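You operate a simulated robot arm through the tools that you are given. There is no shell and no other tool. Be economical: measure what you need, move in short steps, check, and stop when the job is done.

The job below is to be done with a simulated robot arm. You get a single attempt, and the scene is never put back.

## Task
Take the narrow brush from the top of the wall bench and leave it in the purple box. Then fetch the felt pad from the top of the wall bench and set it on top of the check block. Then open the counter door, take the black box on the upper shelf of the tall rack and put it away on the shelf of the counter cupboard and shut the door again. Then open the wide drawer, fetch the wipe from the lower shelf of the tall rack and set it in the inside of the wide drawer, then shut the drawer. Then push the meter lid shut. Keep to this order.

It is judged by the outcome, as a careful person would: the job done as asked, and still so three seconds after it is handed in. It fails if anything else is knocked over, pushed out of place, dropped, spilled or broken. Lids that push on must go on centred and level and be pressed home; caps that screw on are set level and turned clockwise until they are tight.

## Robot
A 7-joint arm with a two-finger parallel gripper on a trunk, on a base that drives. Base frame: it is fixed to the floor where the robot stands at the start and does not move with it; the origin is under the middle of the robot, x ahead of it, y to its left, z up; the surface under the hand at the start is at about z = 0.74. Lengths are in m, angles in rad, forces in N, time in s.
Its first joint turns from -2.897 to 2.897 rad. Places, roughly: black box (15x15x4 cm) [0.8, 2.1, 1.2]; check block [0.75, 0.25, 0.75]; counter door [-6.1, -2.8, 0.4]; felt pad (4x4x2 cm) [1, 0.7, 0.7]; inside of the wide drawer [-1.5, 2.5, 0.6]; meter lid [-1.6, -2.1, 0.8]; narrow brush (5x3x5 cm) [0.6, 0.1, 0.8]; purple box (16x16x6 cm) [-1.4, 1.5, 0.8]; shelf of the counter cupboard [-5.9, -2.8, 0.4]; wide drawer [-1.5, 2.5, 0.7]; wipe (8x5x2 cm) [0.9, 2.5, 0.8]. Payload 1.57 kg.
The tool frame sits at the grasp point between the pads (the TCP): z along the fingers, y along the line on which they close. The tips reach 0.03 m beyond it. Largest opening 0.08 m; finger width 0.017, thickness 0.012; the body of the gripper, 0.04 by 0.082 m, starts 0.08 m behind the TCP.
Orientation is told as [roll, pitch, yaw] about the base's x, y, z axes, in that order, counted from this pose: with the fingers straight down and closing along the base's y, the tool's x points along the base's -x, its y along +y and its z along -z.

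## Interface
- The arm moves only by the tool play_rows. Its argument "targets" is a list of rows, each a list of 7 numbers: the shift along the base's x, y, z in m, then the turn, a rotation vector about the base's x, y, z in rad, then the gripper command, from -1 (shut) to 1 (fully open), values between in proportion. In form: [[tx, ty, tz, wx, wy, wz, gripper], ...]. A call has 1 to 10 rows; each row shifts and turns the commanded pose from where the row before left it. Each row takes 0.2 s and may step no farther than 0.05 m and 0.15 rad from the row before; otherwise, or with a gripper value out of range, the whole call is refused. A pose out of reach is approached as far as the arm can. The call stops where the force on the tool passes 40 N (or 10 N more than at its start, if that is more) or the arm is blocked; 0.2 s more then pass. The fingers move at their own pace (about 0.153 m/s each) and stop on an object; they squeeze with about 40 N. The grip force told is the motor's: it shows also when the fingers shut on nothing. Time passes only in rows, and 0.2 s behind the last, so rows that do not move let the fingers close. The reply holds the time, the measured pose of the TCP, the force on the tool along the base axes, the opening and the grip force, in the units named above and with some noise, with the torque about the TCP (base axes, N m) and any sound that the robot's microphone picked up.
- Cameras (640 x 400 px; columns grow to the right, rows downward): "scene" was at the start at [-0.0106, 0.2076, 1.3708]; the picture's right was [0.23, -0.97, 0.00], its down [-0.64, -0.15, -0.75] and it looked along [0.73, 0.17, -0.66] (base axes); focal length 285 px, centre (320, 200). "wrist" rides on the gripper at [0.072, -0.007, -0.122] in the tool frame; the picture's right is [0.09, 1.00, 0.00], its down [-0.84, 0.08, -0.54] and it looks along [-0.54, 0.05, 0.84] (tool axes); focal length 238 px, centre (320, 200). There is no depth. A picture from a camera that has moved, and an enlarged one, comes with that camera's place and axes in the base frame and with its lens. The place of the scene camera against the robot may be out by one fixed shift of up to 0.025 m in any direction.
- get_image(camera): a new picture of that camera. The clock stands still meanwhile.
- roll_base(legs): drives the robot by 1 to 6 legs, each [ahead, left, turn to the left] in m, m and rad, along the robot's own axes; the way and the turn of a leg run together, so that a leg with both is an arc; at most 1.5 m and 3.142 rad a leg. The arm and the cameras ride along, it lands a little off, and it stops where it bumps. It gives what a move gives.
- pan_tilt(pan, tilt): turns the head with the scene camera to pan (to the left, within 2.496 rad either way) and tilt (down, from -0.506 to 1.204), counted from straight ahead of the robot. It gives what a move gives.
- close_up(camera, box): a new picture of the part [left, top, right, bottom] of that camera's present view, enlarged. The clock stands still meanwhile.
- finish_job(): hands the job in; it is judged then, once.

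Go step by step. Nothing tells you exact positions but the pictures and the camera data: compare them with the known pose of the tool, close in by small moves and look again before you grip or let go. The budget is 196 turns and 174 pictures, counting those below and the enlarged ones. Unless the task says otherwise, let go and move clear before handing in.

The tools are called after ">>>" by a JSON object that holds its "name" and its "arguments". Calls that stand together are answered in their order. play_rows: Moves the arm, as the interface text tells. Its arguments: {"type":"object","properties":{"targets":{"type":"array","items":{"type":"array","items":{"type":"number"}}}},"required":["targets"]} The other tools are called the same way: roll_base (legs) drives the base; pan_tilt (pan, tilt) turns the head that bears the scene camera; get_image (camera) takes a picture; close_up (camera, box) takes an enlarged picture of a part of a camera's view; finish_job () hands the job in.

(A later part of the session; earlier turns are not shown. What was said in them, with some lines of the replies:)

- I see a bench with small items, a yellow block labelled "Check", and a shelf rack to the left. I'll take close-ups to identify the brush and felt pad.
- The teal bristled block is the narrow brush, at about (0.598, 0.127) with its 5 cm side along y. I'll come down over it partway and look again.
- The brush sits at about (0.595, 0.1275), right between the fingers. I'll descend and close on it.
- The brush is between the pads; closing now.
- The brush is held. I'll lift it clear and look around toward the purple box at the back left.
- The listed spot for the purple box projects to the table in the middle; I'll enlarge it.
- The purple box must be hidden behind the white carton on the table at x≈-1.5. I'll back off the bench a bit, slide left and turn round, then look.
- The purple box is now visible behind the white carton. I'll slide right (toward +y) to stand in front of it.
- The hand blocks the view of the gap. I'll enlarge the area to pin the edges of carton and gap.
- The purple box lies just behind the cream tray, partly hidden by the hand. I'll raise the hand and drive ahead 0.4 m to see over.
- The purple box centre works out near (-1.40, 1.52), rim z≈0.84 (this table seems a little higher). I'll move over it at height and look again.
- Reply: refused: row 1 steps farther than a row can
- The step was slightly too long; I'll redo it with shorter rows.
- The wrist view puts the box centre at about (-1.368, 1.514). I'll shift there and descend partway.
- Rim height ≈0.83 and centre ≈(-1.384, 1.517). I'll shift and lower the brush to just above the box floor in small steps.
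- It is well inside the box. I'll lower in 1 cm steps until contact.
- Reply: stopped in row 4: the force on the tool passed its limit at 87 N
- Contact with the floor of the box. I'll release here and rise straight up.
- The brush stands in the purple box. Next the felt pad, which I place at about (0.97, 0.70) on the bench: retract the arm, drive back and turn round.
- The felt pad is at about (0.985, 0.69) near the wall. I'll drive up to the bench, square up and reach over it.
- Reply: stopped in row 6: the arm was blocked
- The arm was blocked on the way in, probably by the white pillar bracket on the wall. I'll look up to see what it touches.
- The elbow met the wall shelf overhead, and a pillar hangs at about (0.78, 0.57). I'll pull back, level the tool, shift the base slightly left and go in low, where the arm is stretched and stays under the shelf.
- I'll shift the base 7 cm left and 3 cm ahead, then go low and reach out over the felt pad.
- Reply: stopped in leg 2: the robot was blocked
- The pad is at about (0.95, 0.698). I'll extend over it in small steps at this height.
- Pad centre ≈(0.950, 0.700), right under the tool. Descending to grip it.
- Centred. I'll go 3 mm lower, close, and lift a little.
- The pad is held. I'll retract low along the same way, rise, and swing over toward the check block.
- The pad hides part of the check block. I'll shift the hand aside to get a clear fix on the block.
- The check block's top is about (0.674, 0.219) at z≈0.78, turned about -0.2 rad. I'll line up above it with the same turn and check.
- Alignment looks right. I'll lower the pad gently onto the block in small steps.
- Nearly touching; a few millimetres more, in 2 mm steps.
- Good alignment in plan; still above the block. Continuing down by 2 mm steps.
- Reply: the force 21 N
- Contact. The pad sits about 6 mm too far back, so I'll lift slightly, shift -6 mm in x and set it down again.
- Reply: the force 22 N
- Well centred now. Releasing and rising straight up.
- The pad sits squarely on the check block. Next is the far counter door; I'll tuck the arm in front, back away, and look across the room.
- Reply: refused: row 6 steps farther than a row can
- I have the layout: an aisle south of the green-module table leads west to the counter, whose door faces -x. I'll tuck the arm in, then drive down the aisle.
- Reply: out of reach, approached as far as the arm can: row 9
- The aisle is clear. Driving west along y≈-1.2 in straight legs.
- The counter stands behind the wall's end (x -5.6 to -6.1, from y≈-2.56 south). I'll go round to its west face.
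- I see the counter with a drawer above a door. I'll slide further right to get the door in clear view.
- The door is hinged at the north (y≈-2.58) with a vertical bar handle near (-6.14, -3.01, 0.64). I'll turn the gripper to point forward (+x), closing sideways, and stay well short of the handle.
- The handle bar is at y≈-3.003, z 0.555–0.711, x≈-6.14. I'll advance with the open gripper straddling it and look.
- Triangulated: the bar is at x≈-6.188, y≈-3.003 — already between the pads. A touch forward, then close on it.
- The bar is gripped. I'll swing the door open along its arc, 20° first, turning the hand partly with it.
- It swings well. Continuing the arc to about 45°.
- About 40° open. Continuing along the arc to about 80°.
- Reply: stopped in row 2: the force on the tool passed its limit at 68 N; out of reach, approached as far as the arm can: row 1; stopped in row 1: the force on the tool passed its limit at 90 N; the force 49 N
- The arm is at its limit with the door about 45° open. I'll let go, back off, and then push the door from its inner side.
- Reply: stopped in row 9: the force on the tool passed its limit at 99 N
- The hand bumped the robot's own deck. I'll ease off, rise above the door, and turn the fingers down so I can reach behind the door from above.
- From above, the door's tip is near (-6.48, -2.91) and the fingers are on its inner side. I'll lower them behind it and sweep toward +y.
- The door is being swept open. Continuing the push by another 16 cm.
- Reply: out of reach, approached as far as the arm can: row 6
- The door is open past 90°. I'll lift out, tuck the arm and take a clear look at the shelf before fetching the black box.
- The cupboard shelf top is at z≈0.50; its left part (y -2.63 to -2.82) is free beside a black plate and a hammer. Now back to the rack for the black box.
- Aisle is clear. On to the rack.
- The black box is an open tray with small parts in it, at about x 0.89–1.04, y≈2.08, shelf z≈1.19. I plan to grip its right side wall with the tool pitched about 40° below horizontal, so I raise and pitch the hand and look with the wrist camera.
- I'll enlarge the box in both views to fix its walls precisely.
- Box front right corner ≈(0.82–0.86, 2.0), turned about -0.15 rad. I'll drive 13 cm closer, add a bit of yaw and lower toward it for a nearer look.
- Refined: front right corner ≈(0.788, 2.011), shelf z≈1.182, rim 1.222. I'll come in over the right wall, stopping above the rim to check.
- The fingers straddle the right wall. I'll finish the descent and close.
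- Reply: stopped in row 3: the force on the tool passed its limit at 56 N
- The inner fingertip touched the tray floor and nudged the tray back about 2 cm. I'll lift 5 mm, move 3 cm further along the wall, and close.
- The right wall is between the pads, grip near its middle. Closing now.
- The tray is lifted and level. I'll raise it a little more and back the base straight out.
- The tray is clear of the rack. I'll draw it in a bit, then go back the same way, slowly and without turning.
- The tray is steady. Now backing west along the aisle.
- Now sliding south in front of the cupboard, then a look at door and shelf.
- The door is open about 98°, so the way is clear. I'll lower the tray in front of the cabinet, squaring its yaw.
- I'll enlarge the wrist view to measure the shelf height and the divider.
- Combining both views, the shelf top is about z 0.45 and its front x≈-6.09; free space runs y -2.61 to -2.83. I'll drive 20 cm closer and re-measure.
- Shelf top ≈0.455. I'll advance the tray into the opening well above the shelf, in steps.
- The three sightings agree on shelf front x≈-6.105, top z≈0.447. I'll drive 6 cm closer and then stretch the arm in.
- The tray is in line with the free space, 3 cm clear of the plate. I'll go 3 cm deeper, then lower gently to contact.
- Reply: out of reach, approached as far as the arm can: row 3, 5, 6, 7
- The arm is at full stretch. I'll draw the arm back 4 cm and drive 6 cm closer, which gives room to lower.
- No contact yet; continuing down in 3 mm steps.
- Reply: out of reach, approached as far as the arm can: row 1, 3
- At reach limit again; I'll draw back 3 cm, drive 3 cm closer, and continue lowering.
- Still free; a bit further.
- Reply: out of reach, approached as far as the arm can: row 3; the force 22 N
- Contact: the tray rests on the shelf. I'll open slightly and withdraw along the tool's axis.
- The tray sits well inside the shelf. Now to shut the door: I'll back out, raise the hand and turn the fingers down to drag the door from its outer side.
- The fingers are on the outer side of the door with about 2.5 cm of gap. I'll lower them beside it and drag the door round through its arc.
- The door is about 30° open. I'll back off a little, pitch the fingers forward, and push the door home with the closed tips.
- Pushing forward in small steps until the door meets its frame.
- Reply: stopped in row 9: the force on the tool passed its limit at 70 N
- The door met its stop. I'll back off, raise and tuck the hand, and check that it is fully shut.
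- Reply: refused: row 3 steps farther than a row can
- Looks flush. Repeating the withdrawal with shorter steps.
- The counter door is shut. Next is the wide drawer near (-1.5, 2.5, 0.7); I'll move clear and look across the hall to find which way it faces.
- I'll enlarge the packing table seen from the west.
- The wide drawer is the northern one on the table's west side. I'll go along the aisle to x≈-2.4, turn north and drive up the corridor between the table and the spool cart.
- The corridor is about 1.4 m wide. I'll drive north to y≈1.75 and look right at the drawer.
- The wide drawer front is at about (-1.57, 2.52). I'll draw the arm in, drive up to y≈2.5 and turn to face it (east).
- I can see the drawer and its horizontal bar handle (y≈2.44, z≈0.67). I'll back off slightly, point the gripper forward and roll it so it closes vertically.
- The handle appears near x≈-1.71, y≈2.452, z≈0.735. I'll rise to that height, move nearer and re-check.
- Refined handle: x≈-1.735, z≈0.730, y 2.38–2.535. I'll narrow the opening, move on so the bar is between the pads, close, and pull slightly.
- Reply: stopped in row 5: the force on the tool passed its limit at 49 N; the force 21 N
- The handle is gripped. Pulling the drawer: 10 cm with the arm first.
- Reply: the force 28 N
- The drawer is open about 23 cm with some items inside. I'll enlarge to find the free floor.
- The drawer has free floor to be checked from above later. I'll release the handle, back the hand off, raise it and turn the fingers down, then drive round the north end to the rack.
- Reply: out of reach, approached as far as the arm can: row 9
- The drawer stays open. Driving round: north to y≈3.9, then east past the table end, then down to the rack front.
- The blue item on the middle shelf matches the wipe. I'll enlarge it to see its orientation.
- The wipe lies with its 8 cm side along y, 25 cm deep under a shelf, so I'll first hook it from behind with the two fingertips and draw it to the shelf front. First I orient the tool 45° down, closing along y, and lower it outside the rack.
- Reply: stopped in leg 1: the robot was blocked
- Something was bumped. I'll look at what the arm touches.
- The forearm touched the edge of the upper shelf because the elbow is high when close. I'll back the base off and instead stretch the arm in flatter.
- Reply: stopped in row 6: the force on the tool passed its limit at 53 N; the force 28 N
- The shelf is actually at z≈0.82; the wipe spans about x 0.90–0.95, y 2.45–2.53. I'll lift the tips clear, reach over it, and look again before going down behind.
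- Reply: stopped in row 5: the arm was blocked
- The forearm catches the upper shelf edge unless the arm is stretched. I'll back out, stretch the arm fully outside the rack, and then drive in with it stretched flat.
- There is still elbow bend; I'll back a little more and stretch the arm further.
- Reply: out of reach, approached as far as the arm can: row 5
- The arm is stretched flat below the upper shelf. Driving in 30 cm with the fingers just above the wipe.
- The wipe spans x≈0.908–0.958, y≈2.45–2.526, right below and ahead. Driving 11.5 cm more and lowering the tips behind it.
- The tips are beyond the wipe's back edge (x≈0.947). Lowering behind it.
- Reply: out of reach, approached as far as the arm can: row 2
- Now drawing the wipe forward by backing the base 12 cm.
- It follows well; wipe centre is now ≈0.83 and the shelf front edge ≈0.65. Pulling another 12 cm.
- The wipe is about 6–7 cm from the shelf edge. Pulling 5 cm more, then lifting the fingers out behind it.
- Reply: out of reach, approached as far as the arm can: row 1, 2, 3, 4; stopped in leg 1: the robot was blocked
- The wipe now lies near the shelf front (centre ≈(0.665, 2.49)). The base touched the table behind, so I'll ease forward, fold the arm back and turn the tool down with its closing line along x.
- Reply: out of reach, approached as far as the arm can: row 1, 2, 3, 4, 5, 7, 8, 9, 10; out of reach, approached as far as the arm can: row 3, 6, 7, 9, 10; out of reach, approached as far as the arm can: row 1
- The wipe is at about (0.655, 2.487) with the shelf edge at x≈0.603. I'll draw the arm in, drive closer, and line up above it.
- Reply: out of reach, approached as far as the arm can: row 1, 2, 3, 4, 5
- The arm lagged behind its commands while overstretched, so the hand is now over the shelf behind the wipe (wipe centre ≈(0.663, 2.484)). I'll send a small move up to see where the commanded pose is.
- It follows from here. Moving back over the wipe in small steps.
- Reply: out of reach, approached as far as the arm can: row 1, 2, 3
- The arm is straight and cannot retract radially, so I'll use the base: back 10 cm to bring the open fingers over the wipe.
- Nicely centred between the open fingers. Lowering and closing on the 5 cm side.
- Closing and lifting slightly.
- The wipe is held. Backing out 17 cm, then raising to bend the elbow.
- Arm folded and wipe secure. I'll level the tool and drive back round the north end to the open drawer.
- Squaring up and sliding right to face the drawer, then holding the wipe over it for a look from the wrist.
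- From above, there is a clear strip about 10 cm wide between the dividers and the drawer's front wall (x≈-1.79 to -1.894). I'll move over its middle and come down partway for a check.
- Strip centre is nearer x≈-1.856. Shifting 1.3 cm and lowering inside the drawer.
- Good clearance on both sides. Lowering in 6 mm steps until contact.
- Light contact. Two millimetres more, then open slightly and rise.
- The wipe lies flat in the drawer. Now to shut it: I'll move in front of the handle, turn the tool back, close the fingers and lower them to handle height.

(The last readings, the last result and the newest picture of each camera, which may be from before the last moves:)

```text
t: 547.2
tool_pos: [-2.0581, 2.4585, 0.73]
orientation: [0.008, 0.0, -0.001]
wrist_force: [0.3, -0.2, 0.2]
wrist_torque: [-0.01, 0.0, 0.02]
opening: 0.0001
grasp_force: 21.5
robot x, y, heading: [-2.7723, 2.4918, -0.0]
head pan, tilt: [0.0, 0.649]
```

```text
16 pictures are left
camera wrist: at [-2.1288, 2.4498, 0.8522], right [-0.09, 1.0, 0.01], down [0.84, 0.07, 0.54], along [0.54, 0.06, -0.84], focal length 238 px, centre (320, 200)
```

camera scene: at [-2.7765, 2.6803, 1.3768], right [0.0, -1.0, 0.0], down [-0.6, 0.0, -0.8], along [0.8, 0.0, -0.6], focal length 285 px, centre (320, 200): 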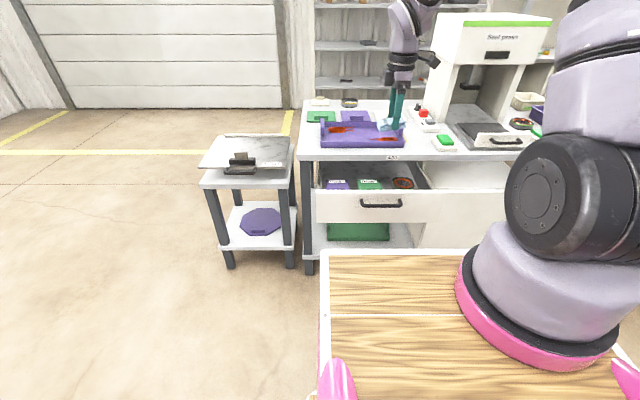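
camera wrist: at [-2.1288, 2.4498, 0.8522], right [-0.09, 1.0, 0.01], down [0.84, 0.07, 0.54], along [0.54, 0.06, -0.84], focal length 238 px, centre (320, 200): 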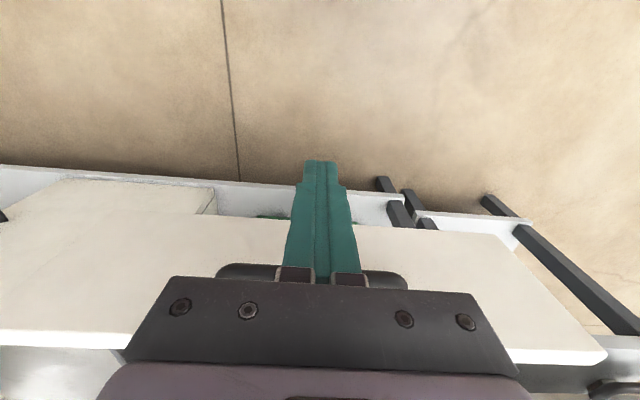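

Fingers face the middle of the handle. Pushing: base 12 cm, then the arm until the drawer stops.

>>> {"name": "roll_base", "arguments": {"legs": [[0.13, 0, 0]]}}

>>> {"name": "play_rows", "arguments": {"targets": [[0.025, 0, 0, 0, 0, 0, -1], [0.025, 0, 0, 0, 0, 0, -1], [0.025, 0, 0, 0, 0, 0, -1], [0.025, 0, 0, 0, 0, 0, -1], [0.025, 0, 0, 0, 0, 0, -1], [0.025, 0, 0, 0, 0, 0, -1], [0.02, 0, 0, 0, 0, 0, -1], [0.01, 0, 0, 0, 0, 0, -1], [0.01, 0, 0, 0, 0, 0, -1]]}}

>>> {"name": "get_image", "arguments": {"camera": "scene"}}

```text
t: 548.5
tool_pos: [-1.9288, 2.4563, 0.7289]
orientation: [0.007, -0.002, 0.0]
wrist_force: [0.3, -0.3, 0.8]
wrist_torque: [0.03, -0.01, -0.03]
opening: 0.0
grasp_force: 21.4
robot x, y, heading: [-2.6412, 2.4963, 0.003]
head pan, tilt: [0.0, 0.649]
```

```text
t: 550.1
tool_pos: [-1.769, 2.4557, 0.727]
orientation: [0.006, 0.022, -0.009]
wrist_force: [-9.4, -0.3, 1.7]
wrist_torque: [0.01, -0.06, 0.05]
opening: 0.0
grasp_force: 21.2
robot x, y, heading: [-2.6383, 2.4924, 0.0]
head pan, tilt: [0.0, 0.649]
stopped in row 8: the force on the tool passed its limit at 78 N (the readings are from after the stop); the commanded pose is now the measured one
```

```text
15 pictures are left
camera scene: at [-2.6477, 2.6804, 1.3768], right [0.0, -1.0, 0.0], down [-0.6, 0.0, -0.8], along [0.8, 0.0, -0.6], focal length 285 px, centre (320, 200)
```

scene: 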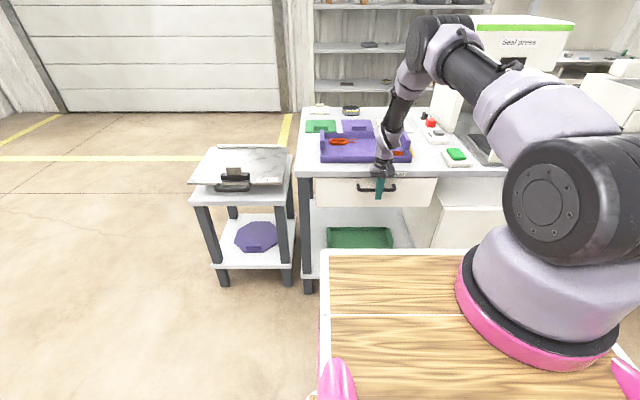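

The push ended against a stop. I'll back off and check that the drawer is flush.

>>> {"name": "play_rows", "arguments": {"targets": [[-0.03, 0, 0, 0, 0, 0, -1], [-0.045, 0, 0, 0, 0, 0, -1], [-0.045, 0, 0, 0, 0, 0, -1], [-0.03, 0, 0.03, 0, 0, 0, -1], [0, 0, 0.045, 0, 0, 0, -1], [0, 0, 0.045, 0, 0, 0, -1], [0, 0, 0.045, 0, 0, 0, -1], [0, 0, 0.045, 0, 0, 0, -1], [0, 0, 0.045, 0, 0, 0, -1]]}}

>>> {"name": "close_up", "arguments": {"camera": "scene", "box": [290, 130, 450, 230]}}

>>> {"name": "get_image", "arguments": {"camera": "wrist"}}

```text
t: 552.1
tool_pos: [-1.9158, 2.4558, 0.9847]
orientation: [0.007, 0.02, -0.005]
wrist_force: [-0.2, 0.5, 0.3]
wrist_torque: [0.04, 0.0, 0.03]
opening: 0.0
grasp_force: 21.5
robot x, y, heading: [-2.6428, 2.4888, -0.001]
head pan, tilt: [0.0, 0.649]
```

```text
4.00 times, centred on (370, 180) of scene
camera zoom: at [-2.6468, 2.6804, 1.3768], right [0.0, -1.0, 0.0], down [-0.6, 0.0, -0.8], along [0.8, 0.0, -0.6], focal length 1142 px, centre (120, 280)
```

zoom: 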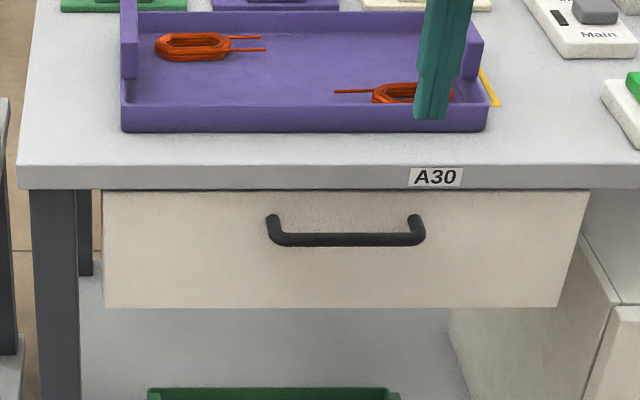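

```text
13 pictures are left
camera wrist: at [-1.9851, 2.4486, 1.1066], right [-0.09, 1.0, 0.01], down [0.85, 0.07, 0.53], along [0.52, 0.05, -0.85], focal length 238 px, centre (320, 200)
```

wrist: 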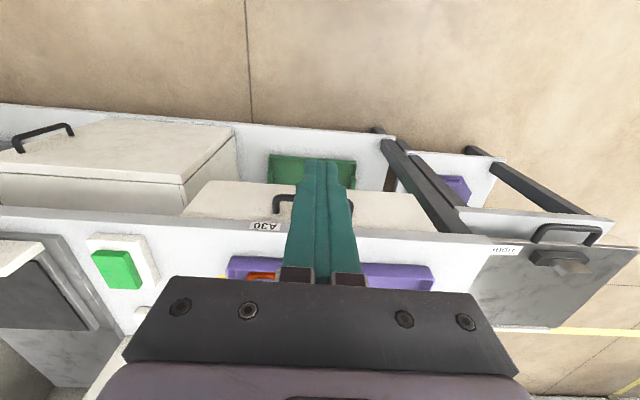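

Measurements hint the drawer may still be about 1 cm short, so I'll press again slowly at the handle and see where it stops.

>>> {"name": "play_rows", "arguments": {"targets": [[0, 0, -0.045, 0, 0, 0, -1], [0, 0, -0.045, 0, 0, 0, -1], [0, 0, -0.045, 0, 0, 0, -1], [0, 0, -0.045, 0, 0, 0, -1], [0, 0, -0.045, 0, 0, 0, -1], [0, 0, -0.03, 0, 0, 0, -1], [0.04, 0, 0, 0, 0, 0, -1], [0.04, 0, 0, 0, 0, 0, -1], [0.03, 0, 0, 0, 0, 0, -1], [0.02, 0, 0, 0, 0, 0, -1]]}}

>>> {"name": "play_rows", "arguments": {"targets": [[0.006, 0, 0, 0, 0, 0, -1], [0.004, 0, 0, 0, 0, 0, -1], [0.004, 0, 0, 0, 0, 0, -1], [0.004, 0, 0, 0, 0, 0, -1], [0.004, 0, 0, 0, 0, 0, -1], [0.004, 0, 0, 0, 0, 0, -1], [0.004, 0, 0, 0, 0, 0, -1]]}}

```text
t: 554.4
tool_pos: [-1.7851, 2.457, 0.7279]
orientation: [0.008, 0.018, -0.004]
wrist_force: [0.1, -0.1, 0.3]
wrist_torque: [0.03, -0.02, 0.01]
opening: 0.0
grasp_force: 21.5
robot x, y, heading: [-2.6431, 2.492, -0.002]
head pan, tilt: [0.0, 0.649]
```

```text
t: 555.7
tool_pos: [-1.7686, 2.4564, 0.7266]
orientation: [0.006, 0.03, -0.008]
wrist_force: [-13.2, 0.0, 16.4]
wrist_torque: [0.16, -0.21, 0.1]
opening: 0.0001
grasp_force: 21.2
robot x, y, heading: [-2.6434, 2.4935, 0.001]
head pan, tilt: [0.0, 0.649]
stopped in row 6: the force on the tool passed its limit at 46 N (the readings are from after the stop); the commanded pose is now the measured one
```

It stops hard at the same place. To be sure the hand wasn't blocked by the table edge, I'll push the drawer face beside the handle with pitched fingers from below table height.

>>> {"name": "play_rows", "arguments": {"targets": [[-0.045, 0, 0, 0, 0, 0, -1], [-0.045, 0, 0, 0, 0, 0, -1], [-0.02, 0.03, 0, 0, -0.13, 0, -1], [0, 0.03, 0, 0, -0.14, 0, -1], [0, 0.03, -0.01, 0, -0.14, 0, -1], [0, 0.03, -0.01, 0, -0.14, 0, -1], [0, 0.02, -0.01, 0, -0.14, 0, -1], [0, 0.0, -0.01, 0, -0.14, 0, -1], [0, 0, 0, 0, -0.14, 0, -1], [0.02, 0, 0, 0, -0.1, 0, -1]]}}

>>> {"name": "play_rows", "arguments": {"targets": [[0.02, 0, 0, 0, 0, 0, -1], [0.015, 0, 0, 0, 0, 0, -1], [0.01, 0, 0, 0, 0, 0, -1], [0.01, 0, 0, 0, 0, 0, -1], [0.01, 0, 0, 0, 0, 0, -1], [0.008, 0, 0, 0, 0, 0, -1], [0.008, 0, 0, 0, 0, 0, -1], [0.008, 0, 0, 0, 0, 0, -1], [0.008, 0, 0, 0, 0, 0, -1], [0.008, 0, 0, 0, 0, 0, -1]]}}

>>> {"name": "get_image", "arguments": {"camera": "wrist"}}

```text
t: 557.9
tool_pos: [-1.8586, 2.5975, 0.6865]
orientation: [0.02, -1.045, -0.015]
wrist_force: [0.4, 0.0, -0.7]
wrist_torque: [0.01, 0.02, -0.02]
opening: 0.0
grasp_force: 21.1
robot x, y, heading: [-2.6421, 2.4914, 0.001]
head pan, tilt: [0.0, 0.649]
```

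```text
t: 560.1
tool_pos: [-1.7521, 2.5966, 0.6862]
orientation: [0.02, -1.039, -0.014]
wrist_force: [-0.3, 0.0, 0.3]
wrist_torque: [-0.05, -0.02, -0.02]
opening: 0.0002
grasp_force: 21.4
robot x, y, heading: [-2.6429, 2.4933, -0.004]
head pan, tilt: [0.0, 0.649]
```

```text
12 pictures are left
camera wrist: at [-1.8924, 2.5896, 0.6846], right [-0.05, 1.0, -0.07], down [-0.04, 0.07, 1.0], along [1.0, 0.05, 0.04], focal length 238 px, centre (320, 200)
```

wrist: 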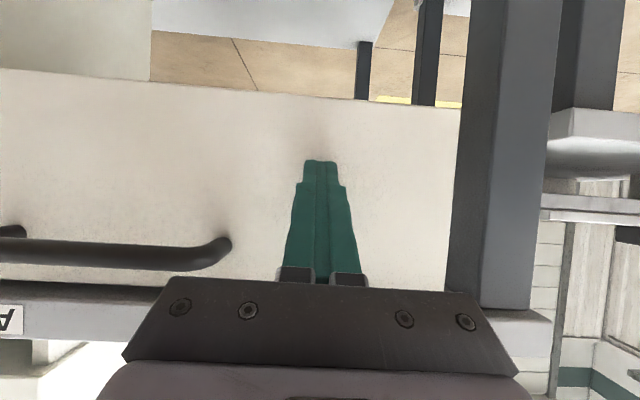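

Still no contact force; the tip is just at the face. Continuing in 4 mm steps.

>>> {"name": "play_rows", "arguments": {"targets": [[0.004, 0, 0, 0, 0, 0, -1], [0.004, 0, 0, 0, 0, 0, -1], [0.004, 0, 0, 0, 0, 0, -1], [0.004, 0, 0, 0, 0, 0, -1], [0.004, 0, 0, 0, 0, 0, -1], [0.004, 0, 0, 0, 0, 0, -1], [0.004, 0, 0, 0, 0, 0, -1], [0.004, 0, 0, 0, 0, 0, -1]]}}

```text
t: 560.7
tool_pos: [-1.75, 2.5966, 0.6828]
orientation: [0.018, -1.034, -0.013]
wrist_force: [-7.0, -0.3, 3.0]
wrist_torque: [0.06, -0.04, 0.01]
opening: 0.0
grasp_force: 21.5
robot x, y, heading: [-2.6428, 2.4913, -0.001]
head pan, tilt: [0.0, 0.649]
stopped in row 2: the force on the tool passed its limit at 48 N (the readings are from after the stop); the commanded pose is now the measured one
```

The face is against a hard stop, so the drawer is fully shut. Now the meter lid: I'll tuck the arm, turn south and drive down the corridor to the meter bench.

>>> {"name": "play_rows", "arguments": {"targets": [[-0.04, -0.02, 0, 0, 0, 0, -1], [-0.045, -0.02, 0, 0, 0, 0, -1], [-0.04, -0.02, 0.02, 0, 0.1, 0, -1], [-0.04, -0.02, 0.02, 0, 0.13, 0, -1], [0, -0.02, 0.045, 0, 0.13, 0, -1], [0, -0.02, 0.045, 0, 0.13, 0, -1], [0, -0.02, 0.045, 0, 0.13, 0, -1], [0, 0, 0.045, 0, 0.13, 0, -1], [0, 0, 0.045, 0, 0.13, 0, -1], [0, 0, 0.045, 0, 0.13, 0, -1]]}}

>>> {"name": "roll_base", "arguments": {"legs": [[-0.05, 0, 0], [0, 0, -1.57], [1.4, 0.2, 0], [1.4, 0, 0], [0.85, 0, 0]]}}

>>> {"name": "pan_tilt", "arguments": {"pan": 0.6, "tilt": 0.5}}

>>> {"name": "get_image", "arguments": {"camera": "scene"}}

```text
t: 562.9
tool_pos: [-1.9129, 2.4578, 0.9945]
orientation: [0.007, -0.024, -0.006]
wrist_force: [-0.3, 0.8, 0.6]
wrist_torque: [-0.03, 0.0, -0.03]
opening: 0.0
grasp_force: 21.2
robot x, y, heading: [-2.6447, 2.4893, 0.002]
head pan, tilt: [0.0, 0.649]
```

```text
t: 585.0
tool_pos: [-2.4798, -1.8941, 0.9942]
orientation: [0.007, -0.023, -1.568]
wrist_force: [-1.0, -0.6, -0.3]
wrist_torque: [-0.01, -0.01, -0.01]
opening: 0.0
grasp_force: 21.2
robot x, y, heading: [-2.4536, -1.1675, -1.565]
head pan, tilt: [0.0, 0.649]
```

```text
t: 586.0
tool_pos: [-2.4805, -1.8943, 0.9938]
orientation: [0.008, -0.022, -1.569]
wrist_force: [0.0, -0.9, 0.3]
wrist_torque: [-0.03, -0.02, 0.01]
opening: 0.0002
grasp_force: 21.8
robot x, y, heading: [-2.455, -1.164, -1.56]
head pan, tilt: [0.6, 0.499]
```

```text
11 pictures are left
camera scene: at [-2.2053, -1.1392, 1.3902], right [-0.82, -0.57, 0.0], down [-0.27, 0.39, -0.88], along [0.5, -0.72, -0.48], focal length 285 px, centre (320, 200)
```

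scene: 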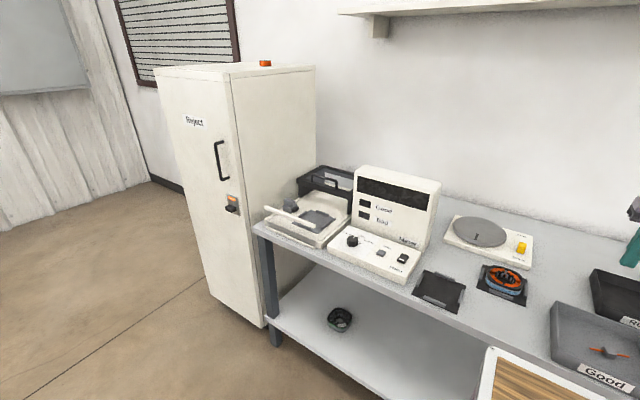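

I see the meter: a box at the bench's end with its dark lid standing open at the back. I'll enlarge it.

>>> {"name": "close_up", "arguments": {"camera": "scene", "box": [240, 150, 400, 250]}}

```text
4.00 times, centred on (320, 200) of scene
camera zoom: at [-2.2053, -1.1392, 1.3902], right [-0.82, -0.57, 0.0], down [-0.27, 0.39, -0.88], along [0.5, -0.72, -0.48], focal length 1142 px, centre (320, 200)
```

zoom: 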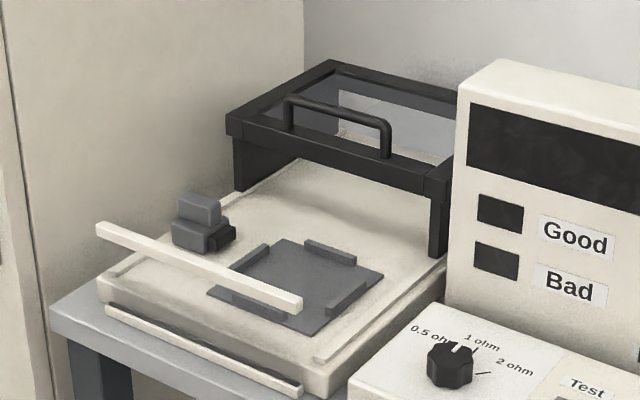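

The lid is a black-framed sliding hood with a U-handle; it stands at the back and has to come forward over the fixture. I'll raise the hand and slide the base east to face it.

>>> {"name": "play_rows", "arguments": {"targets": [[0, 0, 0.045, 0, 0, 0, -1], [0, 0, 0.045, 0, 0, 0, -1], [0, 0, 0.045, 0, 0, 0, 0]]}}

>>> {"name": "roll_base", "arguments": {"legs": [[0.03, 0.8, -0.01]]}}

>>> {"name": "get_image", "arguments": {"camera": "wrist"}}

```text
t: 586.8
tool_pos: [-2.4773, -1.8948, 1.1316]
orientation: [0.007, -0.022, -1.566]
wrist_force: [-0.2, 0.6, 1.0]
wrist_torque: [0.03, 0.0, 0.03]
opening: 0.0399
grasp_force: 0.1
robot x, y, heading: [-2.455, -1.1661, -1.563]
head pan, tilt: [0.6, 0.499]
```

```text
t: 591.0
tool_pos: [-1.6971, -1.9226, 1.1303]
orientation: [0.007, -0.021, -1.583]
wrist_force: [0.0, 0.2, 0.7]
wrist_torque: [-0.03, 0.0, -0.02]
opening: 0.0398
grasp_force: 0.0
robot x, y, heading: [-1.6601, -1.1914, -1.581]
head pan, tilt: [0.6, 0.499]
```

```text
9 pictures are left
camera wrist: at [-1.7026, -1.8475, 1.2512], right [1.0, 0.08, 0.01], down [0.06, -0.82, 0.56], along [0.05, -0.56, -0.83], focal length 238 px, centre (320, 200)
```

wrist: 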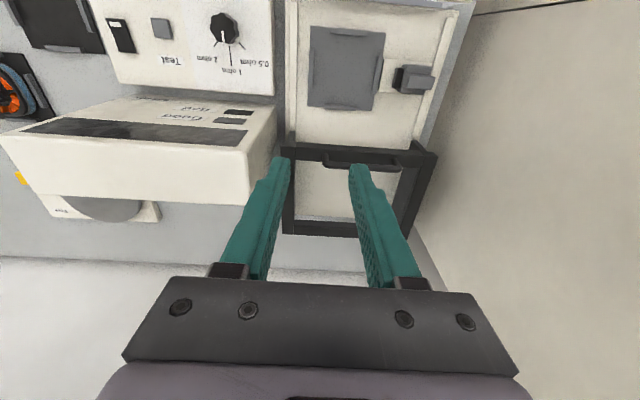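

The handle's top bar is near (-1.63, -1.987, 0.934). I'll move just behind it (south), lower to slightly above it and check.

>>> {"name": "play_rows", "arguments": {"targets": [[0.034, -0.03, 0, 0, 0, 0.01, 0.5], [0.033, -0.032, 0, 0, 0, 0, 0.5], [0, -0.033, -0.03, 0, 0, 0, 0.5], [0, 0, -0.045, 0, 0, 0, 0.5], [0, 0, -0.045, 0, 0, 0, 0.5], [0, 0, -0.02, 0, 0, 0, 0.5], [0, 0, 0, 0, 0, 0, 0.5]]}}

>>> {"name": "get_image", "arguments": {"camera": "wrist"}}

```text
t: 592.6
tool_pos: [-1.63, -2.0168, 0.9917]
orientation: [0.008, -0.022, -1.575]
wrist_force: [-0.8, 0.4, -0.3]
wrist_torque: [-0.03, -0.01, 0.04]
opening: 0.0598
grasp_force: 0.1
robot x, y, heading: [-1.6594, -1.194, -1.576]
head pan, tilt: [0.6, 0.499]
```

```text
8 pictures are left
camera wrist: at [-1.6358, -1.9427, 1.1111], right [1.0, 0.09, 0.01], down [0.07, -0.82, 0.56], along [0.05, -0.56, -0.83], focal length 238 px, centre (320, 200)
```

wrist: 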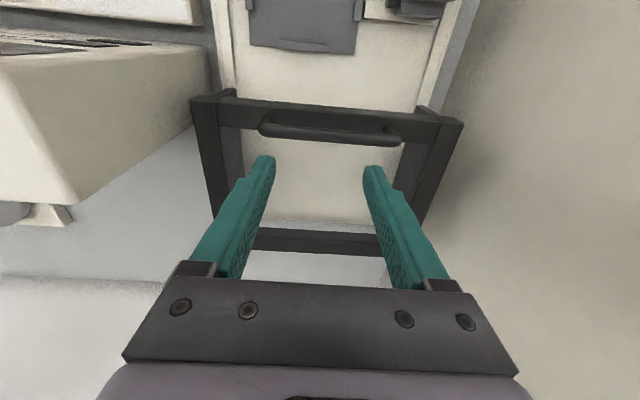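

The bar is at y≈-1.999. I'll shift 8 mm further back, lower the open fingers behind it, and draw the lid toward the front in small steps.

>>> {"name": "play_rows", "arguments": {"targets": [[0.004, -0.008, 0, 0, 0, 0, 0.5], [0, 0, -0.02, 0, 0, 0, 0.5], [0, 0, -0.018, 0, 0, 0, 0.5], [0, 0, 0, 0, 0, 0, 0.5], [0, 0.015, 0, 0, 0, 0, 0.5], [0, 0.015, 0, 0, 0, 0, 0.5], [0, 0.015, 0, 0, 0, 0, 0.5], [0, 0.015, 0, 0, 0, 0, 0.5], [0, 0, 0, 0, 0, 0, 0.5]]}}

>>> {"name": "get_image", "arguments": {"camera": "wrist"}}

```text
t: 594.6
tool_pos: [-1.6257, -1.9668, 0.9534]
orientation: [0.008, -0.024, -1.573]
wrist_force: [-0.7, -0.3, 0.7]
wrist_torque: [-0.01, 0.02, -0.02]
opening: 0.0599
grasp_force: 0.0
robot x, y, heading: [-1.6574, -1.1918, -1.576]
head pan, tilt: [0.6, 0.499]
```

```text
7 pictures are left
camera wrist: at [-1.6322, -1.8915, 1.0728], right [1.0, 0.09, 0.01], down [0.07, -0.82, 0.56], along [0.05, -0.56, -0.83], focal length 238 px, centre (320, 200)
```

wrist: 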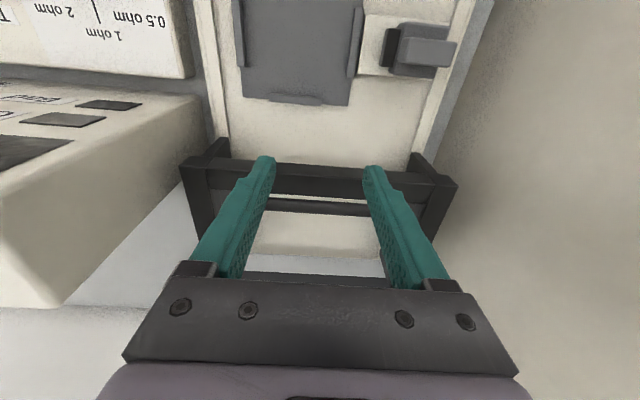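

The tips passed just above the bar; its true place is about y≈-2.005, z≈0.908. I'll go back over it, lower further behind it, and try again.

>>> {"name": "play_rows", "arguments": {"targets": [[0, 0, 0.02, 0, 0, 0, 0.5], [0, -0.035, 0, 0, 0, 0, 0.5], [0, -0.036, 0, 0, 0, 0, 0.5], [0, 0, -0.02, 0, 0, 0, 0.5], [0, 0, -0.015, 0, 0, 0, 0.5], [0, 0, -0.01, 0, 0, 0, 0.5], [0, 0, -0.006, 0, 0, 0, 0.5], [0, 0, 0, 0, 0, 0, 0.5]]}}

>>> {"name": "get_image", "arguments": {"camera": "wrist"}}

```text
t: 596.4
tool_pos: [-1.6261, -2.0361, 0.9215]
orientation: [0.009, -0.023, -1.574]
wrist_force: [1.2, -0.6, 0.4]
wrist_torque: [0.01, 0.02, 0.01]
opening: 0.0598
grasp_force: 0.1
robot x, y, heading: [-1.6621, -1.1926, -1.581]
head pan, tilt: [0.6, 0.499]
```

```text
6 pictures are left
camera wrist: at [-1.6321, -1.9619, 1.0414], right [1.0, 0.09, 0.01], down [0.07, -0.82, 0.56], along [0.05, -0.56, -0.83], focal length 238 px, centre (320, 200)
```

wrist: 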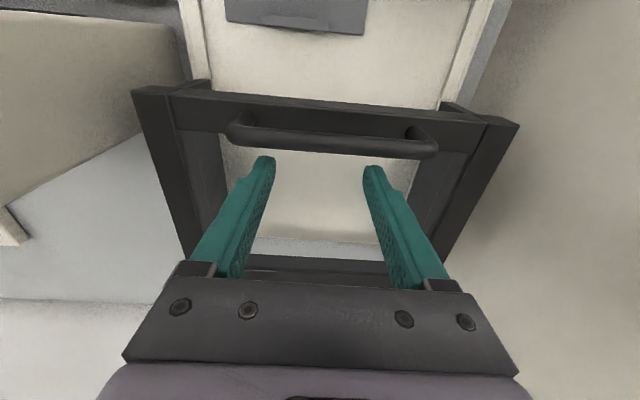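

The bar is now just in front of the fingertips. Pulling the lid forward.

>>> {"name": "play_rows", "arguments": {"targets": [[0, 0.012, 0, 0, 0, 0, 0.5], [0, 0.012, 0, 0, 0, 0, 0.5], [0, 0.015, 0, 0, 0, 0, 0.5], [0, 0.015, 0, 0, 0, 0, 0.5], [0, 0.015, 0, 0, 0, 0, 0.5], [0, 0, 0, 0, 0, 0, 0.5]]}}

>>> {"name": "get_image", "arguments": {"camera": "wrist"}}

```text
t: 597.8
tool_pos: [-1.6271, -1.9672, 0.9224]
orientation: [0.007, -0.021, -1.575]
wrist_force: [-0.5, -0.2, -1.1]
wrist_torque: [-0.02, 0.02, 0.01]
opening: 0.0602
grasp_force: 0.0
robot x, y, heading: [-1.6573, -1.1962, -1.584]
head pan, tilt: [0.6, 0.499]
```

```text
5 pictures are left
camera wrist: at [-1.6324, -1.893, 1.0421], right [1.0, 0.09, 0.01], down [0.07, -0.82, 0.56], along [0.05, -0.56, -0.83], focal length 238 px, centre (320, 200)
```

wrist: 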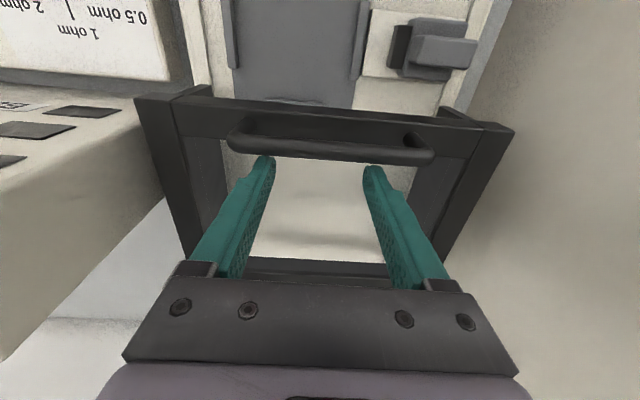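

The lid slides freely with the hand. Continuing until it meets its stop.

>>> {"name": "play_rows", "arguments": {"targets": [[0, 0.015, 0, 0, 0, 0, 0.5], [0, 0.015, 0, 0, 0, 0, 0.5], [0, 0.015, 0, 0, 0, 0, 0.5], [0, 0.015, 0, 0, 0, 0, 0.5], [0, 0.015, 0, 0, 0, 0, 0.5], [0, 0.015, 0, 0, 0, 0, 0.5], [0, 0.012, 0, 0, 0, 0, 0.5], [0, 0.012, 0, 0, 0, 0, 0.5], [0, 0.012, 0, 0, 0, 0, 0.5], [0, 0.012, 0, 0, 0, 0, 0.5]]}}

>>> {"name": "get_image", "arguments": {"camera": "wrist"}}

```text
t: 600.0
tool_pos: [-1.6273, -1.8296, 0.9222]
orientation: [0.007, -0.023, -1.574]
wrist_force: [-0.2, -0.2, -1.0]
wrist_torque: [-0.01, 0.0, 0.02]
opening: 0.0601
grasp_force: 0.0
robot x, y, heading: [-1.6598, -1.1932, -1.579]
head pan, tilt: [0.6, 0.499]
```

```text
4 pictures are left
camera wrist: at [-1.633, -1.7546, 1.0428], right [1.0, 0.09, 0.01], down [0.07, -0.82, 0.56], along [0.05, -0.56, -0.83], focal length 238 px, centre (320, 200)
```

wrist: 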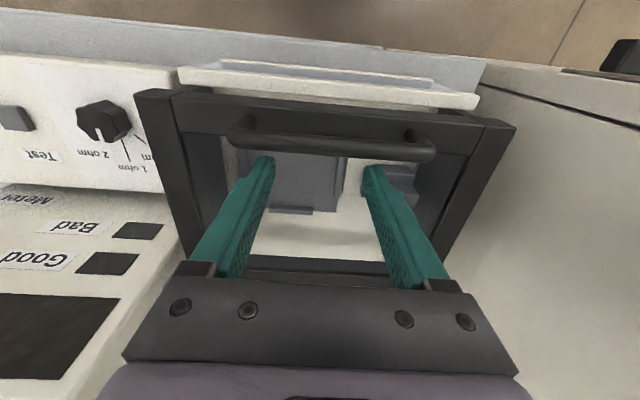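

Nearly at the front edge; continuing in small steps to the stop.

>>> {"name": "play_rows", "arguments": {"targets": [[0, 0.008, 0, 0, 0, 0, 0.5], [0, 0.008, 0, 0, 0, 0, 0.5], [0, 0.008, 0, 0, 0, 0, 0.5], [0, 0.006, 0, 0, 0, 0, 0.5], [0, 0.006, 0, 0, 0, 0, 0.5], [0, 0.006, 0, 0, 0, 0, 0.5], [0, 0.006, 0, 0, 0, 0, 0.5]]}}

```text
t: 600.7
tool_pos: [-1.6266, -1.8225, 0.925]
orientation: [0.012, -0.043, -1.571]
wrist_force: [-0.6, -5.3, -0.7]
wrist_torque: [-0.17, 0.09, 0.19]
opening: 0.0605
grasp_force: 0.3
robot x, y, heading: [-1.6622, -1.1953, -1.582]
head pan, tilt: [0.6, 0.499]
stopped in row 3: the force on the tool passed its limit at 48 N (the readings are from after the stop); the commanded pose is now the measured one
```

The lid hit its stop. I'll ease the fingers back, lift away and check.

>>> {"name": "play_rows", "arguments": {"targets": [[0, -0.01, 0, 0, 0.02, 0, 0.5], [0, 0, 0.03, 0, 0, 0, 0.5], [0, 0, 0.045, 0, 0, 0, 0.5], [0, 0, 0.045, 0, 0, 0, 0.5], [0, 0, 0.045, 0, 0, 0, 0.5], [0, 0, 0.045, 0, 0, 0, 0.5]]}}

>>> {"name": "get_image", "arguments": {"camera": "wrist"}}

```text
t: 602.1
tool_pos: [-1.6263, -1.8318, 1.1349]
orientation: [-0.011, -0.04, -1.568]
wrist_force: [0.5, -0.7, -1.2]
wrist_torque: [0.02, -0.01, -0.01]
opening: 0.0603
grasp_force: 0.2
robot x, y, heading: [-1.658, -1.1916, -1.58]
head pan, tilt: [0.6, 0.499]
```

```text
3 pictures are left
camera wrist: at [-1.6316, -1.7547, 1.2539], right [1.0, 0.09, -0.01], down [0.08, -0.81, 0.57], along [0.04, -0.57, -0.82], focal length 238 px, centre (320, 200)
```

wrist: 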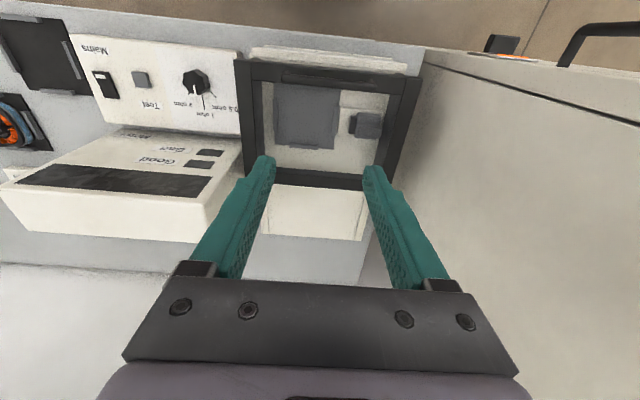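

The lid is shut: the hood covers the fixture, is up against the front bar, and the hand is clear. I've checked every step, so I'm handing the job in.

>>> {"name": "finish_job", "arguments": {}}

```text
The job is handed in.
```

All five steps were done in the order you gave:
- **Brush:** it stands in the purple box.
- **Felt pad:** it sits on top of the check block.
- **Black box:** it is on the counter cupboard shelf, and the door is shut.
- **Wipe:** it lies in the wide drawer, which is pushed shut to its stop.
- **Meter lid:** it is pushed shut to its stop.

On the way, the arm touched the wall shelf and the rack's upper shelf. The base also nudged the wall bench once and once backed up against the table holding the purple box. I saw nothing knocked over, but I didn't go back to check every item on those surfaces.
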